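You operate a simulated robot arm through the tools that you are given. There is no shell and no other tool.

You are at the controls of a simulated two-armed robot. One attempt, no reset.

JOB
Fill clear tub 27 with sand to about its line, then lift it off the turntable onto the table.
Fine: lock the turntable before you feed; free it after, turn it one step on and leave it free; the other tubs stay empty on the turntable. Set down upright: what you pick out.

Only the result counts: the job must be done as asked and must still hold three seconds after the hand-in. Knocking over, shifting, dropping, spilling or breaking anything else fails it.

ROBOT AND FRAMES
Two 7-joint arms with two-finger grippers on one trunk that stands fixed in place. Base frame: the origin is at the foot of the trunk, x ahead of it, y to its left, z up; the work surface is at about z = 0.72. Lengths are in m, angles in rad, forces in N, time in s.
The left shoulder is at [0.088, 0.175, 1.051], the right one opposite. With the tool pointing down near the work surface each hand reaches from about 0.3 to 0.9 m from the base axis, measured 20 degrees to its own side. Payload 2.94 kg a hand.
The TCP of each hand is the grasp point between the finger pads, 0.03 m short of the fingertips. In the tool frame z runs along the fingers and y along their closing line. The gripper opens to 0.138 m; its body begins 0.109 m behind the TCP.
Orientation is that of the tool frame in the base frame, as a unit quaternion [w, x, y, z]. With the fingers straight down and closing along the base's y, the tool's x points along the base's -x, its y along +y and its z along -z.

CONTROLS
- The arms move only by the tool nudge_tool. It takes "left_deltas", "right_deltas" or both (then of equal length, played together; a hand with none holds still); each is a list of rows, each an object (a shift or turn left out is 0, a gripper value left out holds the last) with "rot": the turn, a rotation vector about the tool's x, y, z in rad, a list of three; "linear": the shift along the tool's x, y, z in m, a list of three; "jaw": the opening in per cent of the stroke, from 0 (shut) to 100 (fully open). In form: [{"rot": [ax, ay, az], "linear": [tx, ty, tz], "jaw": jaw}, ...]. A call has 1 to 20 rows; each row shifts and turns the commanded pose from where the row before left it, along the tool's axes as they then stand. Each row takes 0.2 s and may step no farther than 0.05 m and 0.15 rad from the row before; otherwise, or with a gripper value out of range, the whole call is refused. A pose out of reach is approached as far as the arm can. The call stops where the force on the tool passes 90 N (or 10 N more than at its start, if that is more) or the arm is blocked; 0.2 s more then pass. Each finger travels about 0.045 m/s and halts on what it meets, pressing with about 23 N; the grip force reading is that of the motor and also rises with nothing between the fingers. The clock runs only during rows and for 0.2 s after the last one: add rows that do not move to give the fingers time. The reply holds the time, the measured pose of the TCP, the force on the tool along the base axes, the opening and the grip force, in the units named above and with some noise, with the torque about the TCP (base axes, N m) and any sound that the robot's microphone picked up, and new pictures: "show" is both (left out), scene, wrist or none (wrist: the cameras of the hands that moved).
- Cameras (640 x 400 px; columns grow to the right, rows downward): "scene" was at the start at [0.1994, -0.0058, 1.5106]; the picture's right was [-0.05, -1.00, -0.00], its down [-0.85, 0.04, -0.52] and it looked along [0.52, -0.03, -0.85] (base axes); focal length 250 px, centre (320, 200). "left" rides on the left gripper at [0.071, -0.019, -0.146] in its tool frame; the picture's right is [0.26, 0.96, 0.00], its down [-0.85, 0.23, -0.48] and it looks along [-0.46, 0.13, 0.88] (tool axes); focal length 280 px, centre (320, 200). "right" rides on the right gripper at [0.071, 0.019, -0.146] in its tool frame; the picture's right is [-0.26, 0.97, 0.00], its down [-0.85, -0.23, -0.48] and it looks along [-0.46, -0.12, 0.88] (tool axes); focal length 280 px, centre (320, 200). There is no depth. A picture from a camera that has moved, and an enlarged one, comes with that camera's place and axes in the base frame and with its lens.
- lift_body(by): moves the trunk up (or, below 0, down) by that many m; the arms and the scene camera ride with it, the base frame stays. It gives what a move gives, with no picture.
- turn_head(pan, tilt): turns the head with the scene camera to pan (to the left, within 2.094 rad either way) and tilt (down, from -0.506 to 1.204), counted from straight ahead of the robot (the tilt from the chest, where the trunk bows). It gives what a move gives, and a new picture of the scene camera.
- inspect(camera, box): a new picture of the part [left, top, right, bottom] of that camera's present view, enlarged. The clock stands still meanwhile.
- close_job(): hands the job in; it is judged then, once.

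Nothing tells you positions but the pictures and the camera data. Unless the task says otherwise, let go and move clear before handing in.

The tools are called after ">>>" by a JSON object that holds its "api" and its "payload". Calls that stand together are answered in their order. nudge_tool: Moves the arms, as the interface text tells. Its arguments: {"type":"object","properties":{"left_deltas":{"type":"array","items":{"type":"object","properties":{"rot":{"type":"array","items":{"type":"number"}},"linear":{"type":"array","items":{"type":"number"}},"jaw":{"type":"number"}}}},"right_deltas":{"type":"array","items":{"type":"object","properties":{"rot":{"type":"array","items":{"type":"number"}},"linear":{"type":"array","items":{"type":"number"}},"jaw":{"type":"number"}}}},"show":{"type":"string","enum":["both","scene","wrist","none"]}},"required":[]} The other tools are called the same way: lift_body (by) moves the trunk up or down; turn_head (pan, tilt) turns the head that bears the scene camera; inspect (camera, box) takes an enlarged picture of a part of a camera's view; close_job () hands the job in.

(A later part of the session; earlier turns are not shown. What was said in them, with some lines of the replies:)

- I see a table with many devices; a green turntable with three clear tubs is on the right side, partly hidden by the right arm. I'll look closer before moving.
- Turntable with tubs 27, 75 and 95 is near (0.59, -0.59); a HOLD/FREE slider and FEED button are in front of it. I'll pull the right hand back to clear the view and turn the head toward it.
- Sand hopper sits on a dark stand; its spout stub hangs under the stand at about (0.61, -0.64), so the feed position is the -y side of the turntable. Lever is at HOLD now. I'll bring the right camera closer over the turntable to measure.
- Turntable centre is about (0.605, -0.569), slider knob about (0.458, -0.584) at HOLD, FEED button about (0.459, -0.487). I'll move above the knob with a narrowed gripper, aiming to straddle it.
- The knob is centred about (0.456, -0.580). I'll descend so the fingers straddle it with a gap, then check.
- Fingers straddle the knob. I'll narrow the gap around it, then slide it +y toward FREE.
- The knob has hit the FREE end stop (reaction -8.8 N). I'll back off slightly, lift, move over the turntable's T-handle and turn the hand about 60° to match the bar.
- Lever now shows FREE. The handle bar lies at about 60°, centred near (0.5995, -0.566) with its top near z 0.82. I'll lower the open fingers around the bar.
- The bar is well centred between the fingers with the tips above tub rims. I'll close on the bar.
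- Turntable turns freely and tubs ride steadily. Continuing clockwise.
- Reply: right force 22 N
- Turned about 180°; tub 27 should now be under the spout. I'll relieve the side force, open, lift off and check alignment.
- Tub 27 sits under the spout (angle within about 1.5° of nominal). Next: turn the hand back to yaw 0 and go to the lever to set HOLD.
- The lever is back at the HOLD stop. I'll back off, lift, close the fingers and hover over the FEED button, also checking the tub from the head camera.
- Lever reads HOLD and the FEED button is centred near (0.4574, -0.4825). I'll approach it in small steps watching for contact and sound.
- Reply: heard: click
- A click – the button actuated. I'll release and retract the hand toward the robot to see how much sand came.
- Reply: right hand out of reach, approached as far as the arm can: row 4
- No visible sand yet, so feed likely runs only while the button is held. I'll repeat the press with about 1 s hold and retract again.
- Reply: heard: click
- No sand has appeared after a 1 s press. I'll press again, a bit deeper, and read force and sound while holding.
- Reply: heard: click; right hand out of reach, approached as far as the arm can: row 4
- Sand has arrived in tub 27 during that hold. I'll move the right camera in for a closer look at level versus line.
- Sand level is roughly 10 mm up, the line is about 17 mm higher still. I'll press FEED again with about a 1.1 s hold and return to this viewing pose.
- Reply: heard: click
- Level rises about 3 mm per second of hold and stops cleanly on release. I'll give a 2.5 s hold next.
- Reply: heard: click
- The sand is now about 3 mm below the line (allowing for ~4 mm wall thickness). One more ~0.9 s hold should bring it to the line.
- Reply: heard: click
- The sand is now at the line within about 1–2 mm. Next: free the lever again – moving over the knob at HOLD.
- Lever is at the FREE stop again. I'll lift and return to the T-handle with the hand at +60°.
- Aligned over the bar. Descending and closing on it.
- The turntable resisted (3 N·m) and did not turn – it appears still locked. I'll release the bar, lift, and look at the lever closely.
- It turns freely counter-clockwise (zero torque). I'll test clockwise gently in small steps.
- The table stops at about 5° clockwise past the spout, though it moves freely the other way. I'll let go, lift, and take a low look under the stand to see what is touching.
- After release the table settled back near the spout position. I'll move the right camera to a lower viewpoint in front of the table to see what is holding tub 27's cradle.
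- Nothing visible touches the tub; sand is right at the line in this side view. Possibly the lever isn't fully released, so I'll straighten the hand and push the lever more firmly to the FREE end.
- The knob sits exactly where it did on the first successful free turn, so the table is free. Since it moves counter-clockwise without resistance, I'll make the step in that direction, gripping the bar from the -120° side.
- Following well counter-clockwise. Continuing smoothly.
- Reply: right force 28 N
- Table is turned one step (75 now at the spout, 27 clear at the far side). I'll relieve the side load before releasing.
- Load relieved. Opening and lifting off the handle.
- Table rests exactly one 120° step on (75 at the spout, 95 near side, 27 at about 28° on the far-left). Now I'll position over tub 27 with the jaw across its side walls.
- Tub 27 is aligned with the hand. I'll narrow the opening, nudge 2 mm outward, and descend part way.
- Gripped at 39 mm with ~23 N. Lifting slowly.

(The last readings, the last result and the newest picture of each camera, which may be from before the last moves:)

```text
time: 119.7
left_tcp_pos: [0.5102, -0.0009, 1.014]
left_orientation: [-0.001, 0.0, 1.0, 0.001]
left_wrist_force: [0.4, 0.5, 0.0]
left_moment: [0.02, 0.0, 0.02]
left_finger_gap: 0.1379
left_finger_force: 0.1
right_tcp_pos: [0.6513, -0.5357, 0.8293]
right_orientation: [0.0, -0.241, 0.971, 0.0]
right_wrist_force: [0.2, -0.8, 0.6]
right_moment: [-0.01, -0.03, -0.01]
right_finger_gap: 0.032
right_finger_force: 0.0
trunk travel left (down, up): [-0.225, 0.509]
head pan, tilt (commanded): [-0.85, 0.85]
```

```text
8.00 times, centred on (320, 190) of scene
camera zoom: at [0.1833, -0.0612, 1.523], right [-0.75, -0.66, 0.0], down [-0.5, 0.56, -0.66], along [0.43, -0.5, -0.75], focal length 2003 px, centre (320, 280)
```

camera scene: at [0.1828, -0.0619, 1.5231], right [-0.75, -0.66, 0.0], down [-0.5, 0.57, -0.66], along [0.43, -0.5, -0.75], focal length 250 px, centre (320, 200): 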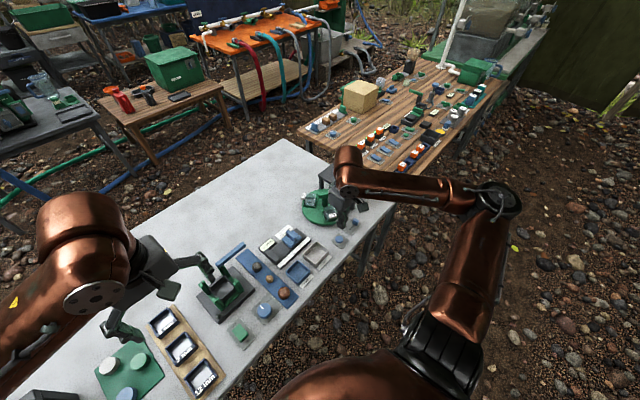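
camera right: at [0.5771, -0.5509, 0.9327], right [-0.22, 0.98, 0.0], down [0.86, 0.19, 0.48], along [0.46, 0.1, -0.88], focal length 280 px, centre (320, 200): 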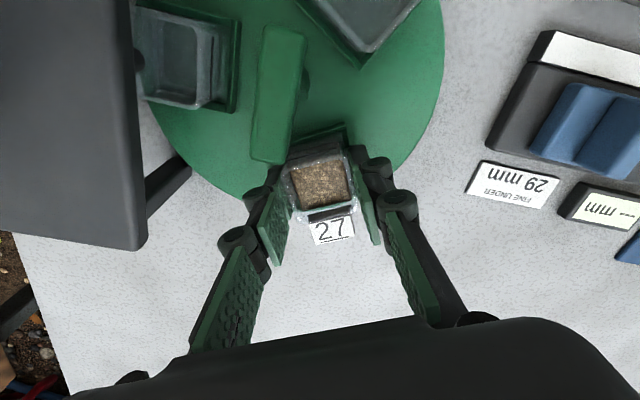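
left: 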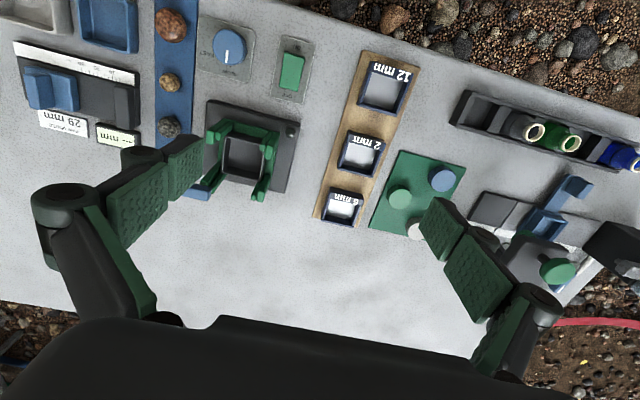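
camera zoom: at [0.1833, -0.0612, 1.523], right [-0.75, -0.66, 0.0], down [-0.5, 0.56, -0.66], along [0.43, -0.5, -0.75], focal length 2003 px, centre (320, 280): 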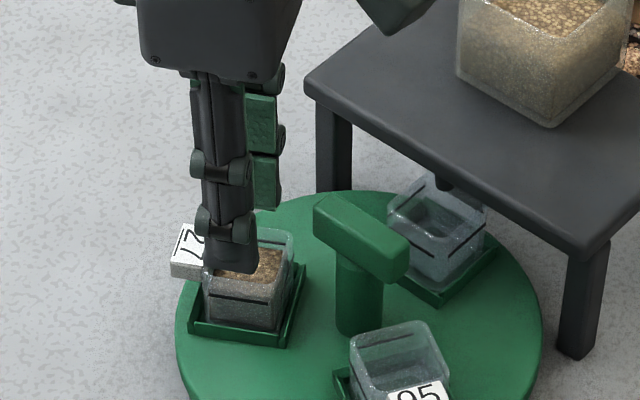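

The grip slipped; the tub stayed seated and upright. I'll go back down slightly lower and grip with full force.

>>> {"api": "nudge_tool", "payload": {"right_deltas": [{"jaw": 47}, {"jaw": 47}, {"linear": [0, 0, 0.02]}, {"linear": [0, 0, 0.015]}, {"linear": [0, 0, 0.01]}, {}], "show": "none"}}

>>> {"api": "inspect", "payload": {"camera": "right", "box": [220, 100, 440, 270]}}

>>> {"api": "inspect", "payload": {"camera": "scene", "box": [295, 175, 345, 210]}}

```text
time: 121.1
left_tcp_pos: [0.5107, 0.0004, 1.0147]
left_orientation: [-0.001, 0.0, 1.0, 0.0]
left_wrist_force: [-0.4, 0.2, 0.2]
left_moment: [-0.02, 0.02, 0.0]
left_finger_gap: 0.1382
left_finger_force: 0.1
right_tcp_pos: [0.6525, -0.5339, 0.7828]
right_orientation: [0.001, -0.24, 0.971, 0.0]
right_wrist_force: [-0.3, -0.6, -0.4]
right_moment: [-0.03, 0.01, -0.01]
right_finger_gap: 0.0648
right_finger_force: 0.0
trunk travel left (down, up): [-0.225, 0.509]
head pan, tilt (commanded): [-0.85, 0.85]
```

```text
2.35 times, centred on (330, 185) of right
camera zoom: at [0.5797, -0.5499, 0.9306], right [-0.22, 0.98, 0.0], down [0.86, 0.19, 0.48], along [0.46, 0.1, -0.88], focal length 660 px, centre (296, 235)
```

zoom: 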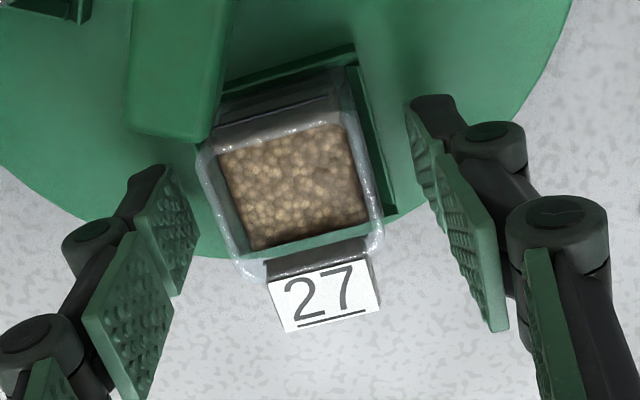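

```text
11.43 times, centred on (320, 192) of scene
camera zoom: at [0.1828, -0.0609, 1.5232], right [-0.75, -0.66, 0.0], down [-0.5, 0.56, -0.66], along [0.44, -0.5, -0.75], focal length 2861 px, centre (320, 286)
```

zoom: 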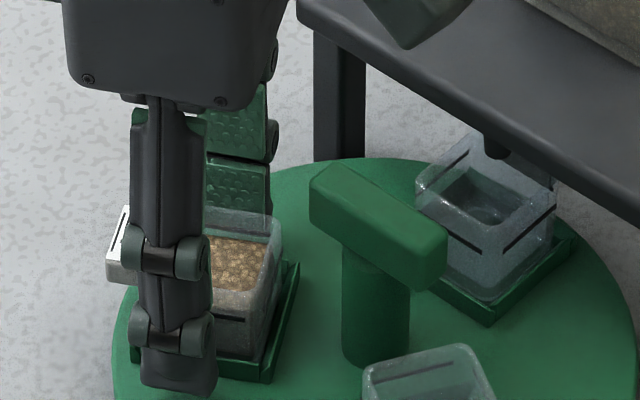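

>>> {"api": "nudge_tool", "payload": {"right_deltas": [{"jaw": 5}, {"jaw": 5}, {"jaw": 5}, {"jaw": 5}, {"jaw": 5}], "show": "none"}}

>>> {"api": "inspect", "payload": {"camera": "right", "box": [220, 100, 440, 270]}}

>>> {"api": "inspect", "payload": {"camera": "scene", "box": [295, 175, 345, 210]}}

```text
time: 122.3
left_tcp_pos: [0.5105, -0.001, 1.0133]
left_orientation: [-0.001, 0.0, 1.0, -0.001]
left_wrist_force: [-0.9, 0.3, -0.7]
left_moment: [0.01, 0.01, 0.0]
left_finger_gap: 0.1382
left_finger_force: 0.1
right_tcp_pos: [0.6524, -0.5348, 0.7829]
right_orientation: [0.0, -0.24, 0.971, 0.0]
right_wrist_force: [0.3, 0.1, 3.1]
right_moment: [-0.03, -0.05, 0.05]
right_finger_gap: 0.039
right_finger_force: 22.8
trunk travel left (down, up): [-0.225, 0.509]
head pan, tilt (commanded): [-0.85, 0.85]
```

```text
2.35 times, centred on (330, 185) of right
camera zoom: at [0.5798, -0.5498, 0.9308], right [-0.22, 0.98, 0.0], down [0.86, 0.19, 0.48], along [0.47, 0.1, -0.88], focal length 660 px, centre (296, 235)
```

zoom: 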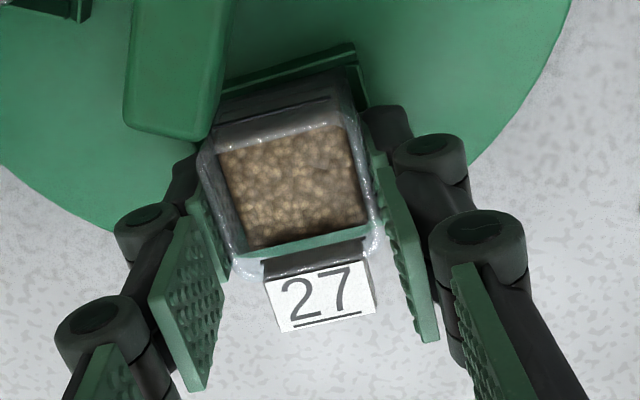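

```text
11.43 times, centred on (320, 192) of scene
camera zoom: at [0.1828, -0.0607, 1.5232], right [-0.75, -0.66, 0.0], down [-0.5, 0.56, -0.66], along [0.44, -0.5, -0.75], focal length 2861 px, centre (320, 286)
```

zoom: 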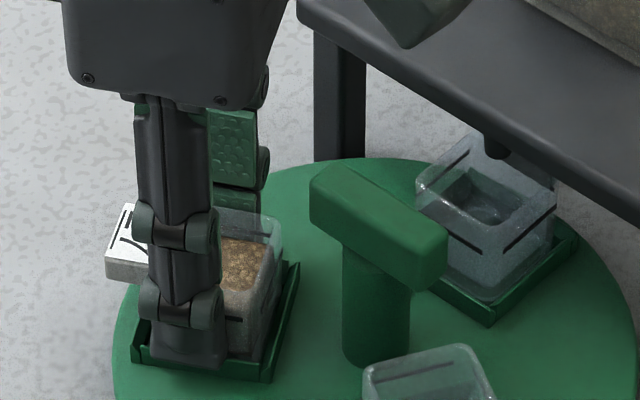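

>>> {"api": "inspect", "payload": {"camera": "scene", "box": [298, 190, 322, 206]}}

>>> {"api": "inspect", "payload": {"camera": "right", "box": [290, 130, 330, 160]}}

>>> {"api": "inspect", "payload": {"camera": "right", "box": [335, 120, 375, 150]}}

```text
16.00 times, centred on (310, 198) of scene
camera zoom: at [0.1828, -0.0607, 1.5232], right [-0.75, -0.66, 0.0], down [-0.5, 0.56, -0.66], along [0.44, -0.5, -0.75], focal length 4006 px, centre (480, 232)
```

zoom: 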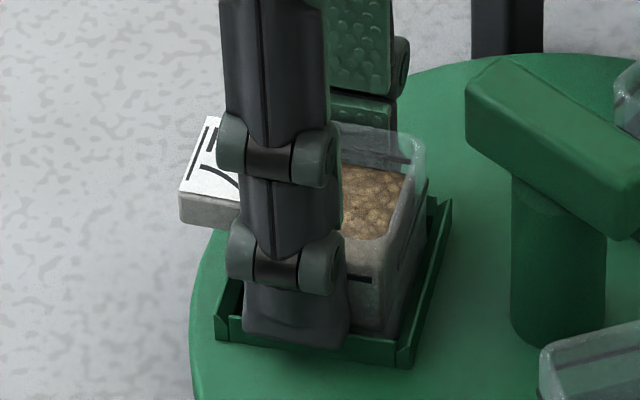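

```text
13.33 times, centred on (310, 145) of right
camera zoom: at [0.5798, -0.5498, 0.9308], right [-0.22, 0.98, 0.0], down [0.86, 0.19, 0.48], along [0.47, 0.1, -0.88], focal length 3738 px, centre (453, 933)
```

zoom: 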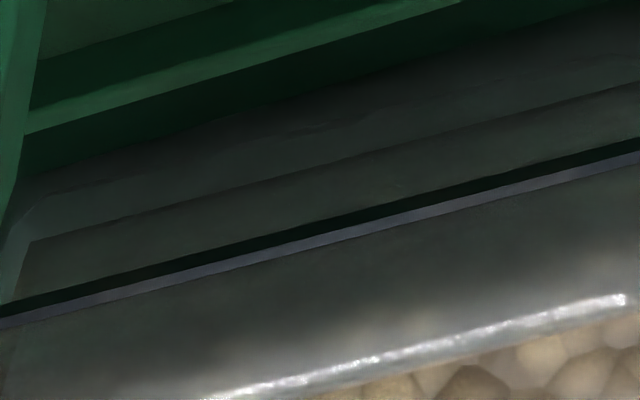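

```text
13.33 times, centred on (355, 135) of right
camera zoom: at [0.5798, -0.5498, 0.9308], right [-0.22, 0.98, 0.0], down [0.86, 0.19, 0.48], along [0.47, 0.1, -0.88], focal length 3738 px, centre (-147, 1067)
```

zoom: 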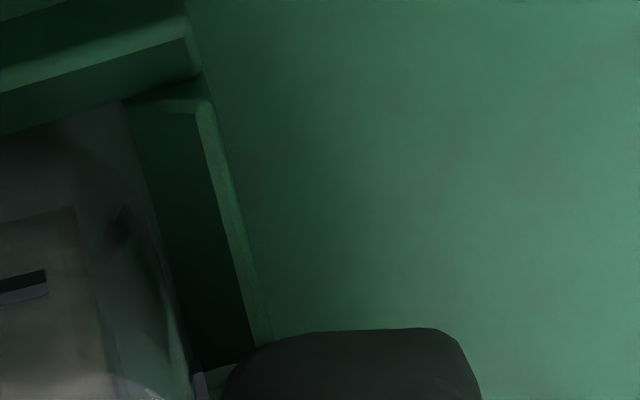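

>>> {"api": "nudge_tool", "payload": {"right_deltas": [{"jaw": 22}, {"linear": [0, 0, -0.002]}, {"linear": [0, 0, -0.002]}, {}], "show": "none"}}

>>> {"api": "inspect", "payload": {"camera": "scene", "box": [298, 190, 322, 206]}}

```text
time: 123.3
left_tcp_pos: [0.5097, -0.0009, 1.0146]
left_orientation: [-0.001, 0.001, 1.0, 0.001]
left_wrist_force: [-0.1, 0.7, 0.1]
left_moment: [-0.01, -0.03, 0.03]
left_finger_gap: 0.138
left_finger_force: 0.1
right_tcp_pos: [0.6525, -0.5366, 0.7869]
right_orientation: [0.0, -0.239, 0.971, 0.0]
right_wrist_force: [1.9, 2.4, -1.7]
right_moment: [0.09, -0.11, 0.05]
right_finger_gap: 0.0392
right_finger_force: 23.4
trunk travel left (down, up): [-0.225, 0.509]
head pan, tilt (commanded): [-0.85, 0.85]
```

```text
16.00 times, centred on (310, 198) of scene
camera zoom: at [0.1834, -0.061, 1.5231], right [-0.75, -0.66, 0.0], down [-0.5, 0.56, -0.66], along [0.43, -0.5, -0.75], focal length 4006 px, centre (480, 232)
```

zoom: 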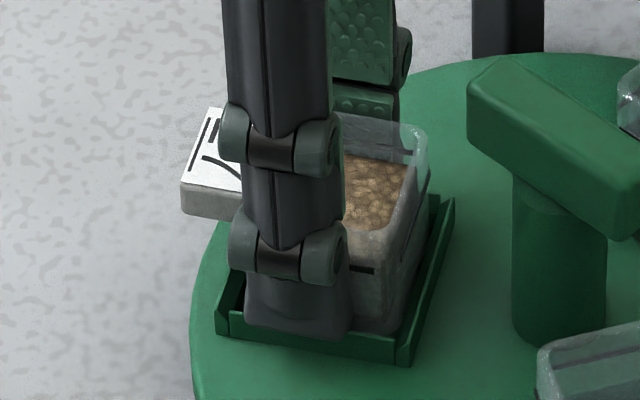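

The tub is now rising with the fingers. I'll keep squeezing and lift gently.

>>> {"api": "nudge_tool", "payload": {"right_deltas": [{"linear": [0, 0, -0.003], "jaw": 15}, {"linear": [0, 0, -0.005]}, {"linear": [0, 0, -0.006]}, {"linear": [0, 0, -0.006]}, {}], "show": "none"}}

>>> {"api": "inspect", "payload": {"camera": "scene", "box": [298, 185, 334, 208]}}

>>> {"api": "inspect", "payload": {"camera": "right", "box": [220, 100, 440, 270]}}

```text
time: 124.5
left_tcp_pos: [0.5098, -0.0012, 1.0125]
left_orientation: [-0.001, -0.001, 1.0, 0.001]
left_wrist_force: [0.1, 0.8, -0.5]
left_moment: [-0.03, 0.01, 0.03]
left_finger_gap: 0.1381
left_finger_force: 0.0
right_tcp_pos: [0.6511, -0.5355, 0.8067]
right_orientation: [0.0, -0.24, 0.971, 0.0]
right_wrist_force: [0.1, -0.9, -1.2]
right_moment: [-0.03, 0.0, 0.0]
right_finger_gap: 0.0391
right_finger_force: 23.1
trunk travel left (down, up): [-0.225, 0.509]
head pan, tilt (commanded): [-0.85, 0.85]
```

```text
16.00 times, centred on (316, 196) of scene
camera zoom: at [0.1832, -0.0612, 1.5231], right [-0.75, -0.66, 0.0], down [-0.5, 0.56, -0.66], along [0.43, -0.5, -0.75], focal length 4006 px, centre (384, 256)
```

zoom: 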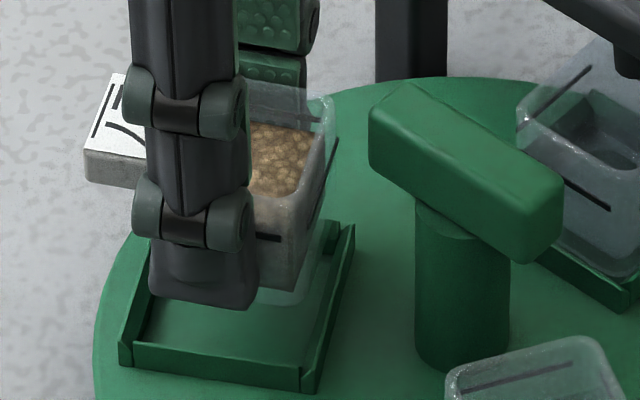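

```text
2.35 times, centred on (330, 185) of right
camera zoom: at [0.5787, -0.5509, 0.9552], right [-0.22, 0.98, 0.0], down [0.86, 0.19, 0.48], along [0.46, 0.1, -0.88], focal length 660 px, centre (296, 235)
```

zoom: 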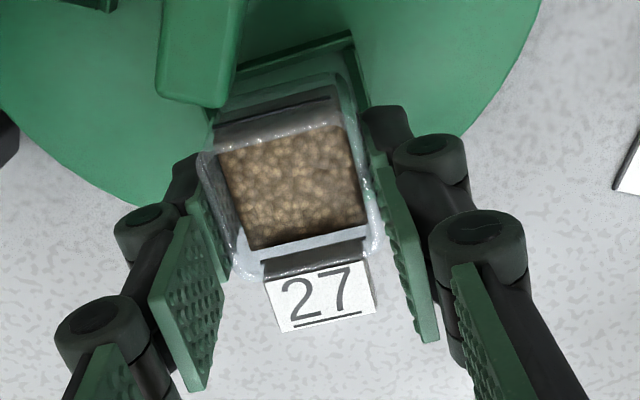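

Tub 27 is clear of its cradle and level. Lifting higher, then carrying it gently to the open table area near (0.72, -0.43).

>>> {"api": "nudge_tool", "payload": {"right_deltas": [{"linear": [0, 0, -0.008]}, {"linear": [0, 0, -0.012]}, {"linear": [0, 0, -0.012]}, {"linear": [0, 0, -0.008]}, {"linear": [-0.004, 0.0022, 0]}, {"linear": [-0.008, 0.0044, 0]}, {"linear": [-0.0123, 0.0068, 0]}, {"linear": [-0.0123, 0.0068, 0]}, {"linear": [-0.0123, 0.0068, 0]}, {"linear": [-0.0123, 0.0068, 0]}, {"linear": [-0.0123, 0.0068, 0]}, {"linear": [-0.0123, 0.0068, 0]}, {"linear": [-0.0123, 0.0068, 0]}, {"linear": [-0.008, 0.0044, 0]}, {"linear": [-0.0041, 0.0025, 0]}, {}], "show": "both"}}

>>> {"api": "inspect", "payload": {"camera": "scene", "box": [260, 150, 350, 240]}}

```text
time: 127.9
left_tcp_pos: [0.5098, -0.0003, 1.0155]
left_orientation: [0.0, 0.0, 1.0, 0.002]
left_wrist_force: [0.8, 0.4, 0.1]
left_moment: [0.02, -0.03, -0.01]
left_finger_gap: 0.1379
left_finger_force: 0.1
right_tcp_pos: [0.691, -0.4325, 0.8526]
right_orientation: [0.001, -0.24, 0.971, 0.0]
right_wrist_force: [-0.4, 0.1, -0.1]
right_moment: [-0.01, -0.01, 0.04]
right_finger_gap: 0.0391
right_finger_force: 22.6
right hand out of reach, approached as far as the arm can: row 11, 12, 13, 14, 15
trunk travel left (down, up): [-0.225, 0.509]
head pan, tilt (commanded): [-0.85, 0.85]
camera scene: at [0.1831, -0.0609, 1.5231], right [-0.75, -0.66, 0.0], down [-0.5, 0.56, -0.66], along [0.43, -0.5, -0.75], focal length 250 px, centre (320, 200)
camera right: at [0.6185, -0.4476, 1.0005], right [-0.22, 0.98, 0.0], down [0.86, 0.19, 0.48], along [0.47, 0.1, -0.88], focal length 280 px, centre (320, 200)
```

scene: 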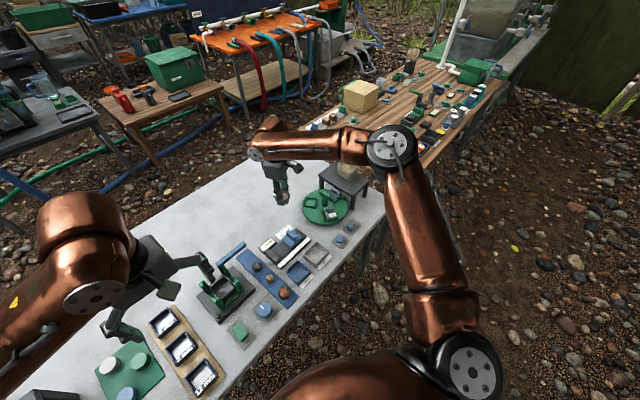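
right: 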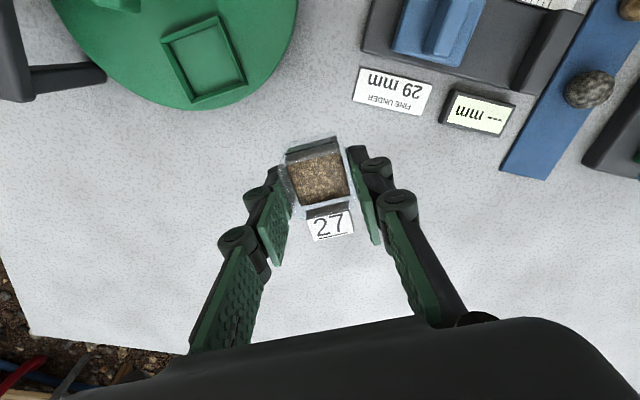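

```text
4.44 times, centred on (305, 195) of scene
camera zoom: at [0.1831, -0.0609, 1.5231], right [-0.75, -0.66, 0.0], down [-0.5, 0.56, -0.66], along [0.43, -0.5, -0.75], focal length 1113 px, centre (387, 222)
```

zoom: 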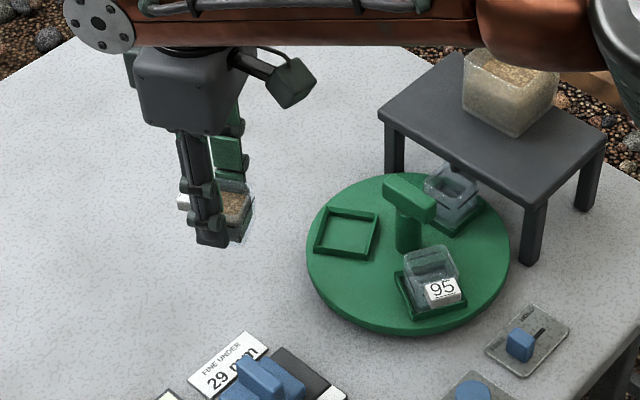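

The arm's reach ended at (0.691, -0.4325). I'll ease back inward slightly and check where it settles before lowering.

>>> {"api": "nudge_tool", "payload": {"right_deltas": [{"linear": [0.008, -0.0005, 0]}, {"linear": [0.008, -0.0005, 0]}, {"linear": [0.007, -0.0003, 0]}, {}], "show": "none"}}

```text
time: 128.9
left_tcp_pos: [0.5111, 0.0001, 1.0134]
left_orientation: [-0.001, 0.0, 1.0, 0.001]
left_wrist_force: [-0.3, -0.1, 0.1]
left_moment: [0.0, 0.03, -0.04]
left_finger_gap: 0.1378
left_finger_force: 0.2
right_tcp_pos: [0.6723, -0.4446, 0.8537]
right_orientation: [0.001, -0.24, 0.971, 0.0]
right_wrist_force: [-0.2, -0.4, -0.3]
right_moment: [-0.01, -0.01, 0.0]
right_finger_gap: 0.0392
right_finger_force: 23.0
trunk travel left (down, up): [-0.225, 0.509]
head pan, tilt (commanded): [-0.85, 0.85]
```

Here the label and turntable are a bit close. The open spot around (0.705, -0.33) is clearer, so I'll carry the tub there.

>>> {"api": "nudge_tool", "payload": {"right_deltas": [{"linear": [-0.003, 0.0031, 0]}, {"linear": [-0.006, 0.0063, 0]}, {"linear": [-0.0092, 0.0096, 0]}, {"linear": [-0.0092, 0.0096, 0]}, {"linear": [-0.0092, 0.0096, 0]}, {"linear": [-0.0092, 0.0096, 0]}, {"linear": [-0.0092, 0.0096, 0]}, {"linear": [-0.0092, 0.0096, 0]}, {"linear": [-0.0092, 0.0096, 0]}, {"linear": [-0.006, 0.0063, 0]}, {"linear": [-0.003, 0.0031, 0]}, {}], "show": "both"}}

>>> {"api": "inspect", "payload": {"camera": "scene", "box": [220, 140, 340, 240]}}

```text
time: 131.5
left_tcp_pos: [0.51, -0.0005, 1.0144]
left_orientation: [-0.001, -0.001, 1.0, 0.0]
left_wrist_force: [-0.7, 0.7, -0.5]
left_moment: [-0.01, -0.01, 0.02]
left_finger_gap: 0.1379
left_finger_force: 0.0
right_tcp_pos: [0.6701, -0.341, 0.8622]
right_orientation: [0.002, -0.24, 0.971, 0.001]
right_wrist_force: [0.1, -0.2, -1.1]
right_moment: [0.0, 0.0, -0.03]
right_finger_gap: 0.039
right_finger_force: 23.3
right hand out of reach, approached as far as the arm can: row 6, 7, 8, 9, 10
trunk travel left (down, up): [-0.225, 0.509]
head pan, tilt (commanded): [-0.85, 0.85]
camera scene: at [0.183, -0.0608, 1.5231], right [-0.75, -0.66, 0.0], down [-0.5, 0.56, -0.66], along [0.44, -0.5, -0.75], focal length 250 px, centre (320, 200)
camera right: at [0.5964, -0.3563, 1.0091], right [-0.22, 0.98, 0.0], down [0.86, 0.19, 0.48], along [0.47, 0.1, -0.88], focal length 280 px, centre (320, 200)
```

scene: 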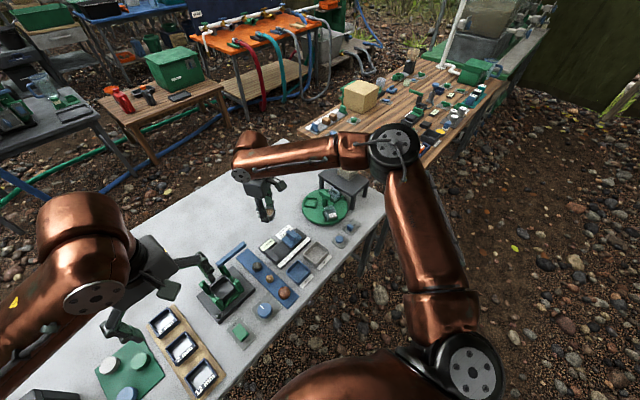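
right: 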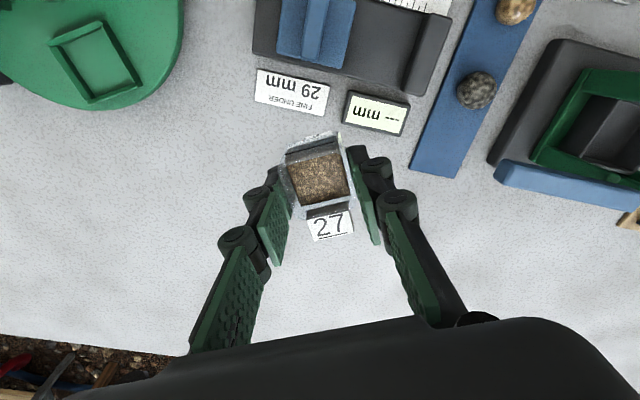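

```text
4.00 times, centred on (280, 190) of scene
camera zoom: at [0.183, -0.0608, 1.5231], right [-0.75, -0.66, 0.0], down [-0.5, 0.56, -0.66], along [0.44, -0.5, -0.75], focal length 1001 px, centre (480, 240)
```

zoom: 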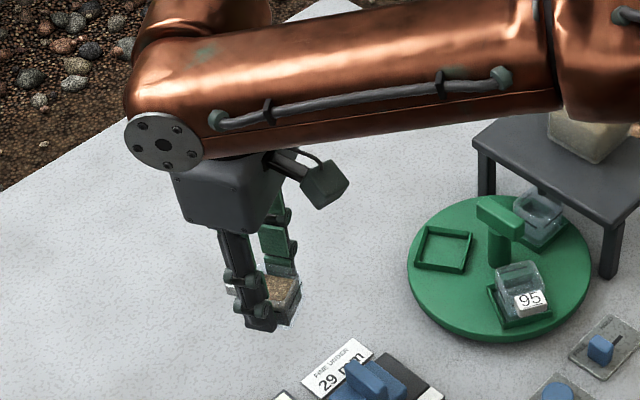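

The wrist orientation limits reach here. I'll rotate the hand toward the arm's natural direction while holding the tub, which should allow going farther out.

>>> {"api": "nudge_tool", "payload": {"right_deltas": [{"rot": [0, 0, 0.03]}, {"rot": [0, 0, 0.06]}, {"rot": [0, 0, 0.06]}, {"rot": [0, 0, 0.06]}, {"rot": [0, 0, 0.06]}, {"rot": [0, 0, 0.06]}, {"rot": [0, 0, 0.06]}, {"rot": [0, 0, 0.06]}, {"rot": [0, 0, 0.06]}, {"rot": [0, 0, 0.06]}, {"rot": [0, 0, 0.06]}, {"rot": [0, 0, 0.06]}, {"rot": [0, 0, 0.06]}, {"rot": [0, 0, 0.06]}, {"rot": [0, 0, 0.03]}, {}], "show": "wrist"}}

```text
time: 134.9
left_tcp_pos: [0.5112, -0.0001, 1.0132]
left_orientation: [-0.001, -0.001, 1.0, 0.0]
left_wrist_force: [-0.6, 0.2, 0.3]
left_moment: [0.03, 0.01, 0.01]
left_finger_gap: 0.1379
left_finger_force: 0.1
right_tcp_pos: [0.6699, -0.3412, 0.8605]
right_orientation: [0.001, 0.177, 0.984, 0.001]
right_wrist_force: [0.1, -0.4, -0.5]
right_moment: [-0.03, 0.02, -0.01]
right_finger_gap: 0.0394
right_finger_force: 22.8
trunk travel left (down, up): [-0.225, 0.509]
head pan, tilt (commanded): [-0.85, 0.85]
camera right: at [0.6082, -0.2978, 1.0081], right [0.58, 0.81, 0.0], down [0.71, -0.51, 0.48], along [0.39, -0.28, -0.88], focal length 280 px, centre (320, 200)
```

right: 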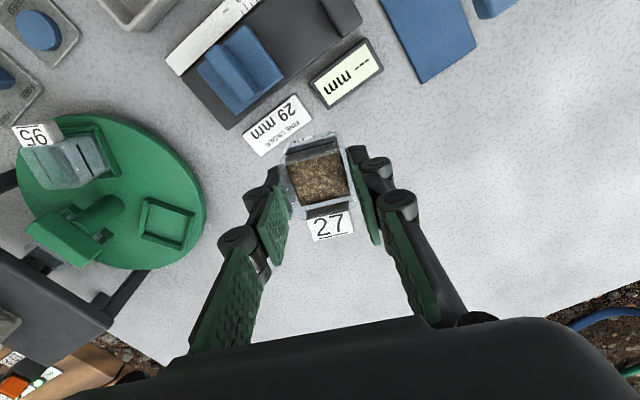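

>>> {"api": "nudge_tool", "payload": {"right_deltas": [{"linear": [-0.005, 0.0005, 0]}, {"linear": [-0.009, 0.0009, 0]}, {"linear": [-0.011, 0.001, 0]}, {"linear": [-0.011, 0.001, 0]}, {"linear": [-0.007, 0.0007, 0]}, {"linear": [-0.004, 0.0004, 0]}, {}], "show": "wrist"}}

>>> {"api": "inspect", "payload": {"camera": "scene", "box": [220, 140, 340, 240]}}

```text
time: 136.5
left_tcp_pos: [0.51, -0.0006, 1.0142]
left_orientation: [-0.002, 0.0, 1.0, 0.0]
left_wrist_force: [-0.4, -0.3, -0.7]
left_moment: [0.02, 0.01, 0.02]
left_finger_gap: 0.1379
left_finger_force: 0.1
right_tcp_pos: [0.6787, -0.3669, 0.8667]
right_orientation: [0.001, 0.177, 0.984, 0.001]
right_wrist_force: [-0.1, 0.2, -1.1]
right_moment: [0.01, -0.03, 0.01]
right_finger_gap: 0.0394
right_finger_force: 22.3
right hand out of reach, approached as far as the arm can: row 1, 2, 3, 4, 5, 6
trunk travel left (down, up): [-0.225, 0.509]
head pan, tilt (commanded): [-0.85, 0.85]
camera right: at [0.619, -0.3237, 1.015], right [0.58, 0.81, 0.0], down [0.71, -0.51, 0.48], along [0.39, -0.28, -0.88], focal length 280 px, centre (320, 200)
```

right: 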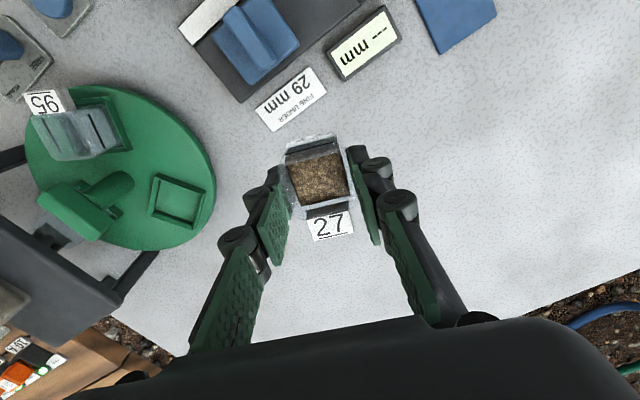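

```text
4.00 times, centred on (280, 190) of scene
camera zoom: at [0.183, -0.0608, 1.5231], right [-0.75, -0.66, 0.0], down [-0.5, 0.56, -0.66], along [0.44, -0.5, -0.75], focal length 1001 px, centre (480, 240)
```

zoom: 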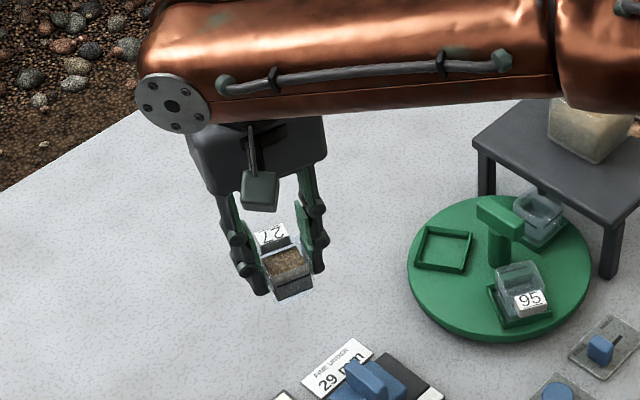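

Reach is limited by the arm's posture along this line. A good spot is about (0.684, -0.44) with the hand near +8°, clear of both label and turntable; I'll rotate and move there.

>>> {"api": "nudge_tool", "payload": {"right_deltas": [{"rot": [0, 0, -0.03]}, {"rot": [0, 0, -0.06]}, {"rot": [0, 0, -0.06]}, {"rot": [0, 0, -0.06]}, {"rot": [0, 0, -0.06]}, {"rot": [0, 0, -0.06]}, {"rot": [0, 0, -0.06]}, {"rot": [0, 0, -0.06]}, {"rot": [0, 0, -0.04]}, {"linear": [0.0005, -0.006, 0]}, {"linear": [0.0008, -0.012, 0]}, {"linear": [0.0009, -0.013, 0]}, {"linear": [0.0009, -0.013, 0]}, {"linear": [0.0009, -0.013, 0]}, {"linear": [0.0006, -0.01, 0]}, {"linear": [0.0003, -0.006, 0]}, {}], "show": "wrist"}}

>>> {"api": "inspect", "payload": {"camera": "scene", "box": [240, 140, 360, 240]}}

```text
time: 140.1
left_tcp_pos: [0.5109, 0.0002, 1.0141]
left_orientation: [-0.002, 0.0, 1.0, 0.0]
left_wrist_force: [-0.9, -0.5, 0.0]
left_moment: [-0.05, 0.02, -0.05]
left_finger_gap: 0.1378
left_finger_force: 0.2
right_tcp_pos: [0.6837, -0.439, 0.8667]
right_orientation: [0.0, -0.067, 0.998, -0.001]
right_wrist_force: [0.7, 0.1, -0.6]
right_moment: [-0.01, 0.01, 0.03]
right_finger_gap: 0.0392
right_finger_force: 23.0
trunk travel left (down, up): [-0.225, 0.509]
head pan, tilt (commanded): [-0.85, 0.85]
camera right: at [0.6115, -0.4282, 1.0146], right [0.13, 0.99, 0.0], down [0.87, -0.11, 0.48], along [0.47, -0.06, -0.88], focal length 280 px, centre (320, 200)
```

right: 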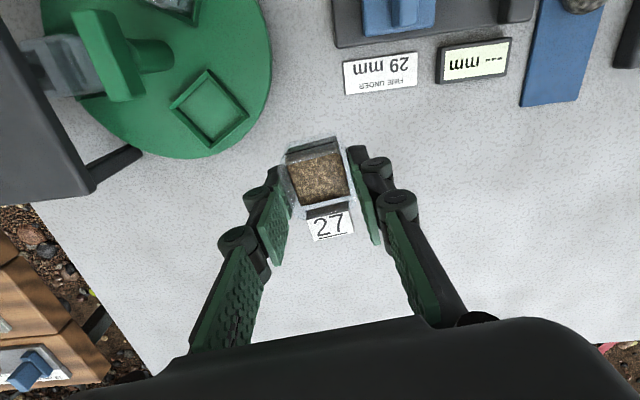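

```text
4.00 times, centred on (300, 190) of scene
camera zoom: at [0.183, -0.0609, 1.5231], right [-0.75, -0.66, 0.0], down [-0.5, 0.56, -0.66], along [0.44, -0.5, -0.75], focal length 1001 px, centre (400, 240)
```

zoom: 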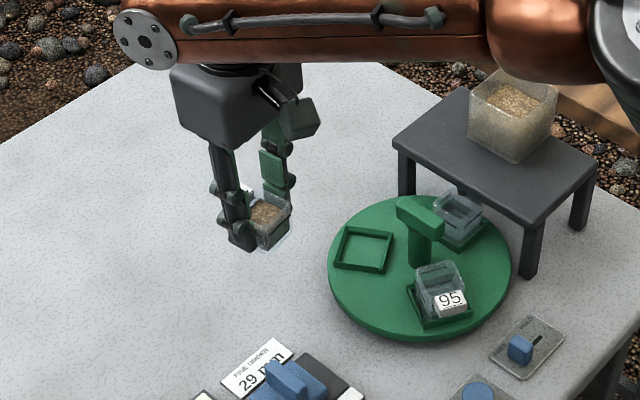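

>>> {"api": "nudge_tool", "payload": {"right_deltas": [{"linear": [0, 0, 0.008]}, {"linear": [0, 0, 0.012]}, {"linear": [0, 0, 0.015]}, {"linear": [0, 0, 0.015]}, {"linear": [0, 0, 0.01]}, {}], "show": "none"}}

```text
time: 141.5
left_tcp_pos: [0.5102, -0.001, 1.0146]
left_orientation: [-0.001, 0.0, 1.0, 0.0]
left_wrist_force: [0.3, -0.2, 0.2]
left_moment: [0.02, -0.02, -0.03]
left_finger_gap: 0.1379
left_finger_force: 0.1
right_tcp_pos: [0.6803, -0.4399, 0.811]
right_orientation: [0.001, -0.067, 0.998, 0.0]
right_wrist_force: [0.9, 0.8, -0.7]
right_moment: [0.0, 0.03, 0.01]
right_finger_gap: 0.0392
right_finger_force: 22.8
right hand out of reach, approached as far as the arm can: row 5
trunk travel left (down, up): [-0.225, 0.509]
head pan, tilt (commanded): [-0.85, 0.85]
```

Lower down the reach boundary shrinks, so I'll lower the whole trunk to bring the tub down straight onto the table.

>>> {"api": "lift_body", "payload": {"by": -0.03}}

```text
time: 142.3
left_tcp_pos: [0.5085, -0.0003, 0.9851]
left_orientation: [0.0, 0.0, 1.0, 0.0]
left_wrist_force: [0.5, -0.3, -0.7]
left_moment: [-0.01, -0.02, -0.01]
left_finger_gap: 0.138
left_finger_force: 0.1
right_tcp_pos: [0.6792, -0.4386, 0.7806]
right_orientation: [-0.001, -0.067, 0.998, 0.0]
right_wrist_force: [0.0, 0.2, -0.8]
right_moment: [-0.01, -0.03, -0.01]
right_finger_gap: 0.0394
right_finger_force: 23.0
trunk travel left (down, up): [-0.195, 0.539]
head pan, tilt (commanded): [-0.85, 0.85]
```

>>> {"api": "inspect", "payload": {"camera": "scene", "box": [240, 140, 360, 240]}}

>>> {"api": "inspect", "payload": {"camera": "right", "box": [220, 60, 440, 230]}}

```text
4.00 times, centred on (300, 190) of scene
camera zoom: at [0.2071, -0.0607, 1.4911], right [-0.75, -0.66, 0.0], down [-0.5, 0.56, -0.66], along [0.44, -0.5, -0.75], focal length 1001 px, centre (400, 240)
```

zoom: 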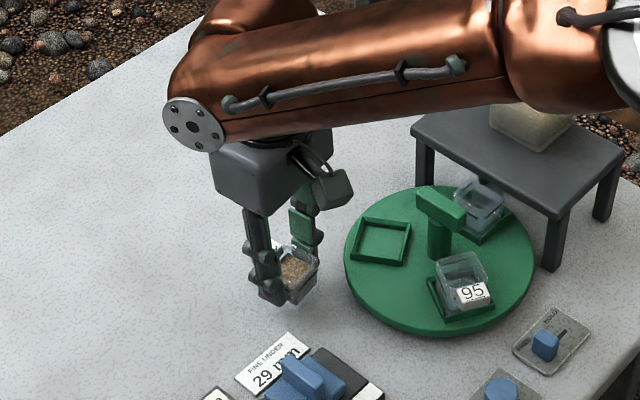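

```text
2.35 times, centred on (330, 145) of right
camera zoom: at [0.6062, -0.4291, 0.9272], right [0.13, 0.99, 0.0], down [0.87, -0.11, 0.48], along [0.47, -0.06, -0.88], focal length 660 px, centre (296, 329)
```

zoom: 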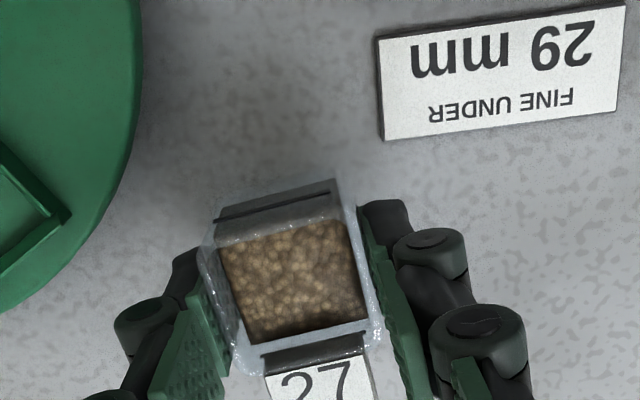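

>>> {"api": "lift_body", "payload": {"by": -0.016}}

```text
time: 142.9
left_tcp_pos: [0.5108, 0.0002, 0.9692]
left_orientation: [0.0, 0.0, 1.0, -0.001]
left_wrist_force: [-0.2, -0.2, 0.0]
left_moment: [0.0, -0.02, 0.0]
left_finger_gap: 0.1379
left_finger_force: 0.1
right_tcp_pos: [0.6796, -0.4393, 0.7647]
right_orientation: [0.001, -0.067, 0.998, 0.0]
right_wrist_force: [-0.2, 0.7, -1.1]
right_moment: [0.01, -0.04, 0.0]
right_finger_gap: 0.0395
right_finger_force: 23.3
trunk travel left (down, up): [-0.179, 0.555]
head pan, tilt (commanded): [-0.85, 0.85]
```

>>> {"api": "lift_body", "payload": {"by": -0.003}}

>>> {"api": "inspect", "payload": {"camera": "scene", "box": [285, 190, 321, 215]}}

```text
time: 143.4
left_tcp_pos: [0.5092, 0.0, 0.9663]
left_orientation: [0.0, 0.0, 1.0, 0.0]
left_wrist_force: [-0.5, -0.7, -0.6]
left_moment: [-0.01, -0.02, 0.0]
left_finger_gap: 0.1379
left_finger_force: 0.0
right_tcp_pos: [0.6803, -0.4403, 0.7612]
right_orientation: [-0.001, -0.067, 0.998, 0.0]
right_wrist_force: [0.6, -0.3, -0.9]
right_moment: [-0.01, 0.0, -0.01]
right_finger_gap: 0.0389
right_finger_force: 23.0
trunk travel left (down, up): [-0.176, 0.558]
head pan, tilt (commanded): [-0.85, 0.85]
```

```text
16.00 times, centred on (303, 202) of scene
camera zoom: at [0.2246, -0.0609, 1.4702], right [-0.75, -0.66, 0.0], down [-0.5, 0.56, -0.66], along [0.44, -0.5, -0.75], focal length 4006 px, centre (592, 160)
```

zoom: 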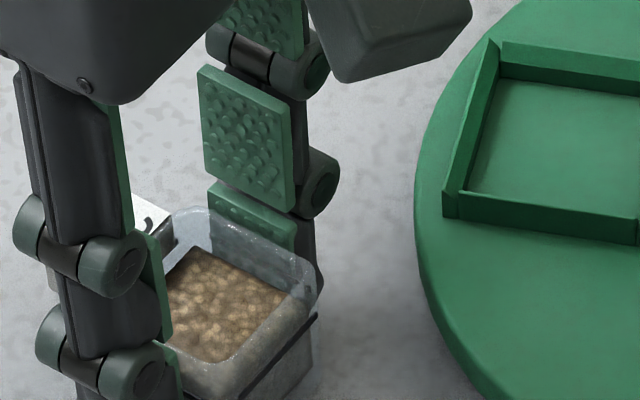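

>>> {"api": "lift_body", "payload": {"by": -0.002}}

>>> {"api": "inspect", "payload": {"camera": "scene", "box": [285, 200, 321, 225]}}

```text
time: 143.9
left_tcp_pos: [0.5095, -0.0002, 0.963]
left_orientation: [0.0, 0.001, 1.0, 0.0]
left_wrist_force: [-0.8, -0.3, 0.4]
left_moment: [-0.04, 0.04, -0.02]
left_finger_gap: 0.1378
left_finger_force: 0.0
right_tcp_pos: [0.6798, -0.4389, 0.7586]
right_orientation: [0.001, -0.067, 0.998, -0.001]
right_wrist_force: [-0.8, -1.1, 9.1]
right_moment: [-0.04, 0.13, -0.03]
right_finger_gap: 0.039
right_finger_force: 23.3
trunk travel left (down, up): [-0.174, 0.56]
head pan, tilt (commanded): [-0.85, 0.85]
```

```text
16.00 times, centred on (303, 212) of scene
camera zoom: at [0.2257, -0.0604, 1.4683], right [-0.75, -0.66, 0.0], down [-0.5, 0.56, -0.66], along [0.44, -0.5, -0.75], focal length 4006 px, centre (592, 0)
```

zoom: 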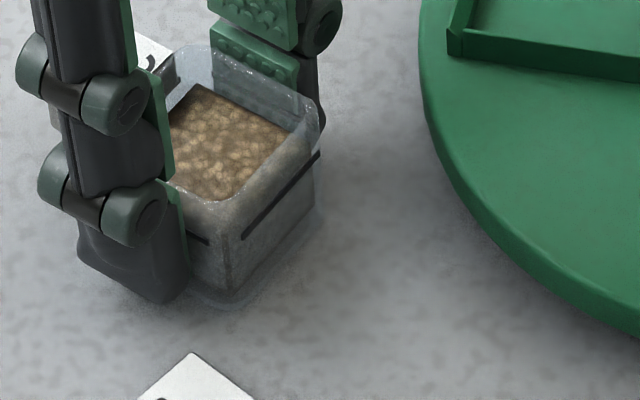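

Tub 27 has touched down on the table (+9 N). I'll relieve the pressure, open a little, and lift away.

>>> {"api": "nudge_tool", "payload": {"right_deltas": [{"linear": [0, 0, -0.001]}, {"jaw": 32}, {"jaw": 36}, {"jaw": 40}, {"jaw": 40}], "show": "none"}}

>>> {"api": "inspect", "payload": {"camera": "scene", "box": [285, 195, 321, 220]}}

>>> {"api": "inspect", "payload": {"camera": "right", "box": [220, 60, 440, 230]}}

```text
time: 145.2
left_tcp_pos: [0.5105, 0.0, 0.9624]
left_orientation: [-0.001, -0.001, 1.0, 0.0]
left_wrist_force: [0.3, -0.4, -0.4]
left_moment: [-0.01, -0.01, 0.05]
left_finger_gap: 0.1383
left_finger_force: 0.1
right_tcp_pos: [0.6795, -0.4412, 0.7589]
right_orientation: [0.0, -0.068, 0.998, 0.0]
right_wrist_force: [1.2, 0.7, -0.4]
right_moment: [-0.01, -0.01, -0.01]
right_finger_gap: 0.0553
right_finger_force: 0.1
trunk travel left (down, up): [-0.174, 0.56]
head pan, tilt (commanded): [-0.85, 0.85]
```

```text
16.00 times, centred on (303, 208) of scene
camera zoom: at [0.2269, -0.0609, 1.4679], right [-0.75, -0.66, 0.0], down [-0.5, 0.56, -0.66], along [0.44, -0.5, -0.75], focal length 4006 px, centre (592, 80)
```

zoom: 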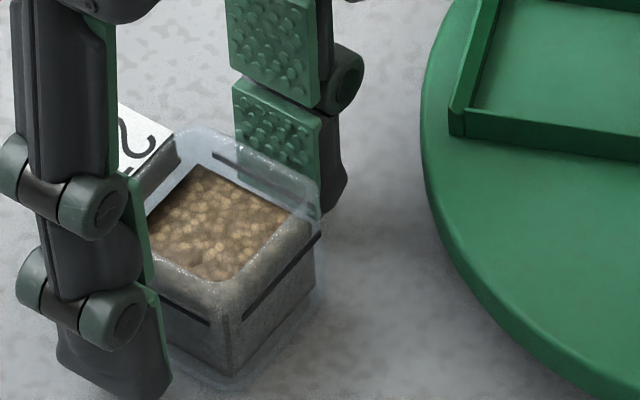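

```text
2.35 times, centred on (330, 145) of right
camera zoom: at [0.607, -0.429, 0.9064], right [0.13, 0.99, 0.0], down [0.87, -0.11, 0.48], along [0.47, -0.06, -0.88], focal length 660 px, centre (296, 329)
```

zoom: 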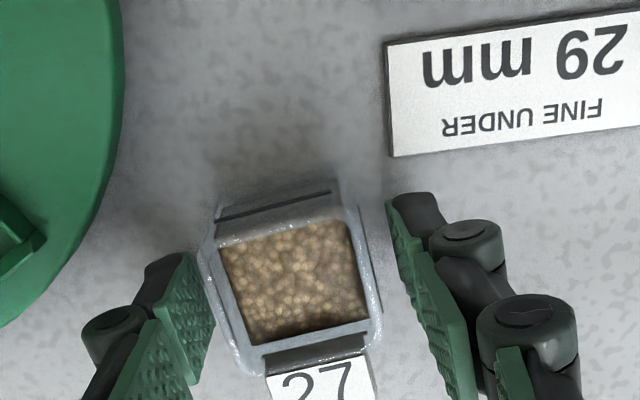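

The tub stands free and upright. Lifting the hand straight up and clear.

>>> {"api": "nudge_tool", "payload": {"right_deltas": [{"linear": [0, 0, -0.01]}, {"linear": [0, 0, -0.02]}, {"linear": [0, 0, -0.03]}, {"linear": [0, 0, -0.04]}, {"linear": [0, 0, -0.04]}, {"linear": [0, 0, -0.03]}, {}], "show": "both"}}

>>> {"api": "inspect", "payload": {"camera": "scene", "box": [270, 160, 390, 260]}}

>>> {"api": "inspect", "payload": {"camera": "right", "box": [220, 90, 420, 230]}}

```text
time: 146.8
left_tcp_pos: [0.5106, -0.0001, 0.9627]
left_orientation: [-0.002, 0.001, 1.0, 0.001]
left_wrist_force: [-0.5, 0.0, -0.6]
left_moment: [0.05, -0.01, 0.04]
left_finger_gap: 0.1379
left_finger_force: 0.0
right_tcp_pos: [0.6818, -0.4401, 0.9288]
right_orientation: [0.0, -0.067, 0.998, 0.0]
right_wrist_force: [1.1, 0.1, -0.1]
right_moment: [-0.01, 0.0, 0.02]
right_finger_gap: 0.0551
right_finger_force: 0.0
trunk travel left (down, up): [-0.174, 0.56]
head pan, tilt (commanded): [-0.85, 0.85]
camera scene: at [0.2272, -0.0611, 1.4678], right [-0.75, -0.66, 0.0], down [-0.5, 0.56, -0.66], along [0.43, -0.5, -0.75], focal length 250 px, centre (320, 200)
camera right: at [0.6085, -0.4299, 1.0759], right [0.13, 0.99, 0.0], down [0.87, -0.11, 0.48], along [0.47, -0.06, -0.88], focal length 280 px, centre (320, 200)
```

scene: 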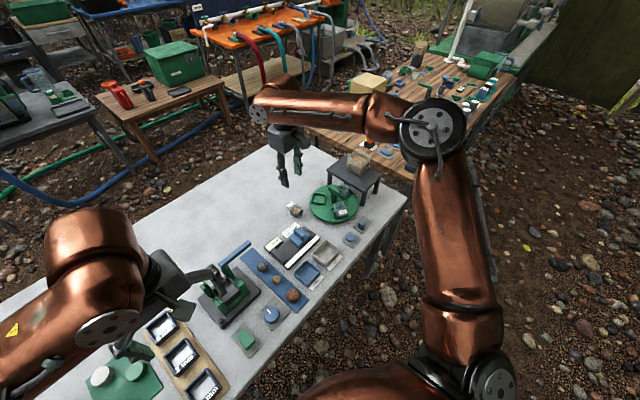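
right: 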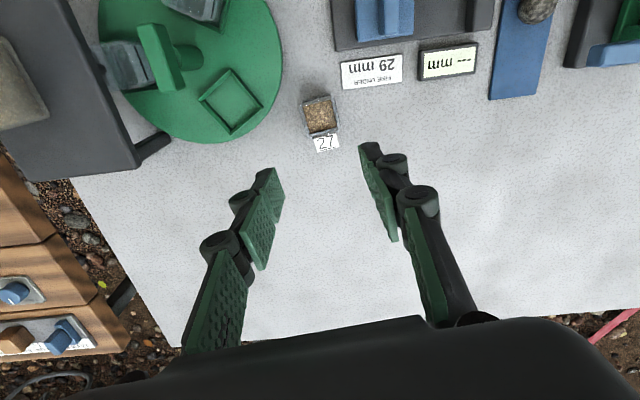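

```text
4.00 times, centred on (330, 210) of scene
camera zoom: at [0.2272, -0.0611, 1.4678], right [-0.75, -0.66, 0.0], down [-0.5, 0.56, -0.66], along [0.43, -0.5, -0.75], focal length 1001 px, centre (280, 160)
```

zoom: 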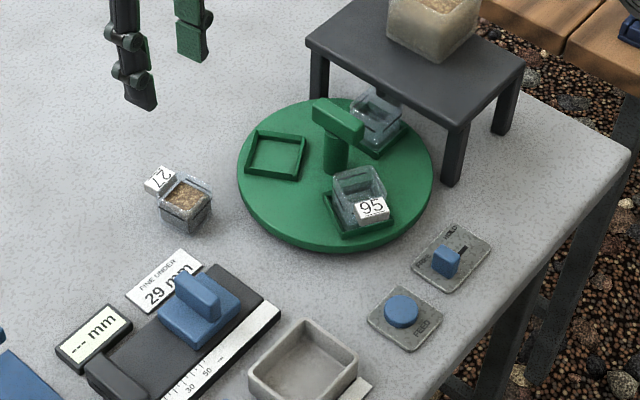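

```text
2.86 times, centred on (320, 160) of right
camera zoom: at [0.6085, -0.4299, 1.0759], right [0.13, 0.99, 0.0], down [0.87, -0.11, 0.48], along [0.47, -0.06, -0.88], focal length 801 px, centre (320, 314)
```

zoom: 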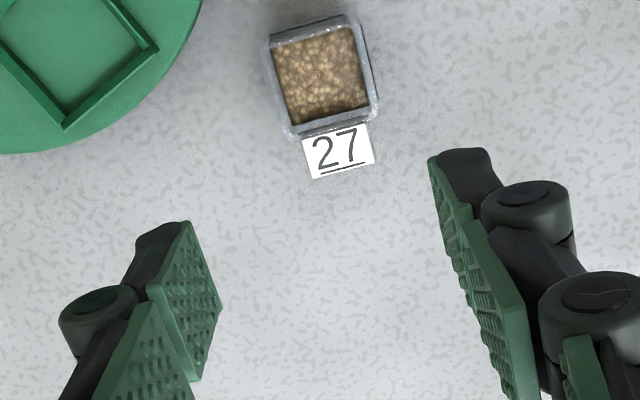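

>>> {"api": "inspect", "payload": {"camera": "scene", "box": [305, 180, 365, 225]}}

>>> {"api": "inspect", "payload": {"camera": "scene", "box": [345, 215, 375, 240]}}

>>> {"api": "inspect", "payload": {"camera": "scene", "box": [280, 200, 310, 222]}}

```text
8.89 times, centred on (335, 202) of scene
camera zoom: at [0.2272, -0.0611, 1.4678], right [-0.75, -0.66, 0.0], down [-0.5, 0.56, -0.66], along [0.43, -0.5, -0.75], focal length 2225 px, centre (187, 178)
```

zoom: 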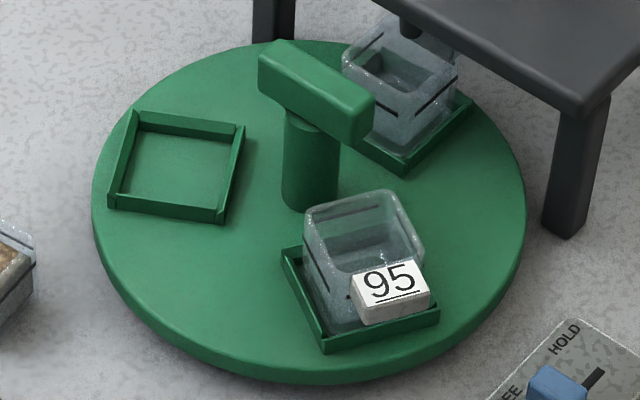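

```text
16.00 times, centred on (360, 228) of scene
camera zoom: at [0.2272, -0.0611, 1.4678], right [-0.75, -0.66, 0.0], down [-0.5, 0.56, -0.66], along [0.43, -0.5, -0.75], focal length 4006 px, centre (-320, -240)
```

zoom: 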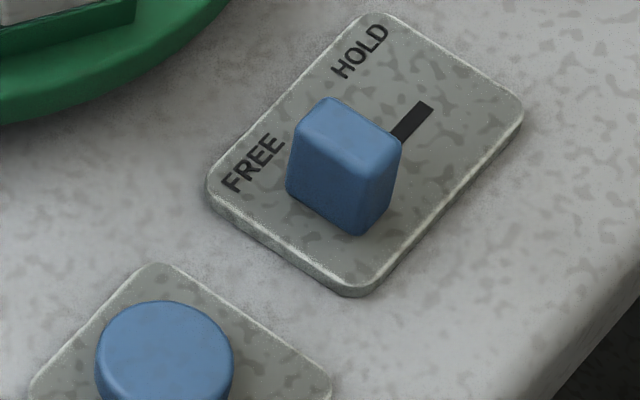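

```text
16.00 times, centred on (295, 211) of scene
camera zoom: at [0.2272, -0.0611, 1.4678], right [-0.75, -0.66, 0.0], down [-0.5, 0.56, -0.66], along [0.43, -0.5, -0.75], focal length 4006 px, centre (720, 24)
```

zoom: 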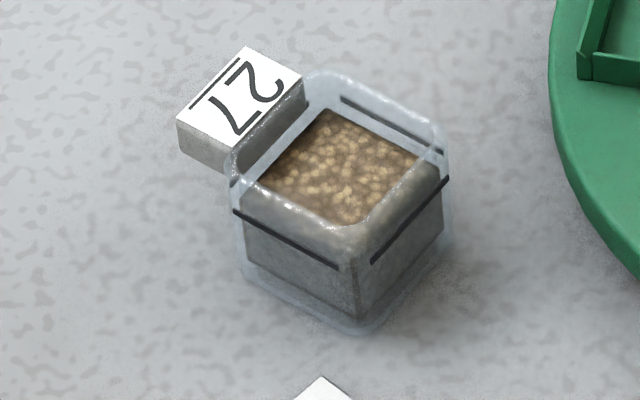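

Tub 27 stands upright on the table with sand at its line. The lever is at FREE and the turntable sits one step on, with 75 and 95 empty in their cradles. Both hands are clear, so I'm handing in the job.

>>> {"api": "close_job", "payload": {}}

```text
The job is handed in.
```

I filled tub 27 to within about 1–2 mm of its line and set it upright on the table at about (0.68, -0.44). The job is handed in; I had no reply on how it was judged.

- **Turntable:** I locked it before every feed and freed it afterwards. I then turned it one step, about 120° counter-clockwise, and left the lever at FREE. Tub 75 is now under the spout.
- **Other tubs:** 75 and 95 are empty and still in their cradles. I saw no sand on the turntable or table.

These points could matter when it is judged:

- **Blocked turn:** My first try at the step, turning clockwise, met strong resistance (about 3 N·m) just past the spout. I could not find what blocked it. I made the step the other way, where it turned freely.
- **Step size:** I felt no notches while turning, so I took one step to mean one tub position (120°).
- **First lift slipped:** My first grip on tub 27 slid off. The tub stayed seated and upright, and the second grip held.
- **Trunk:** It is still about 5 cm lower than at the start, because I lowered it to set the tub down.
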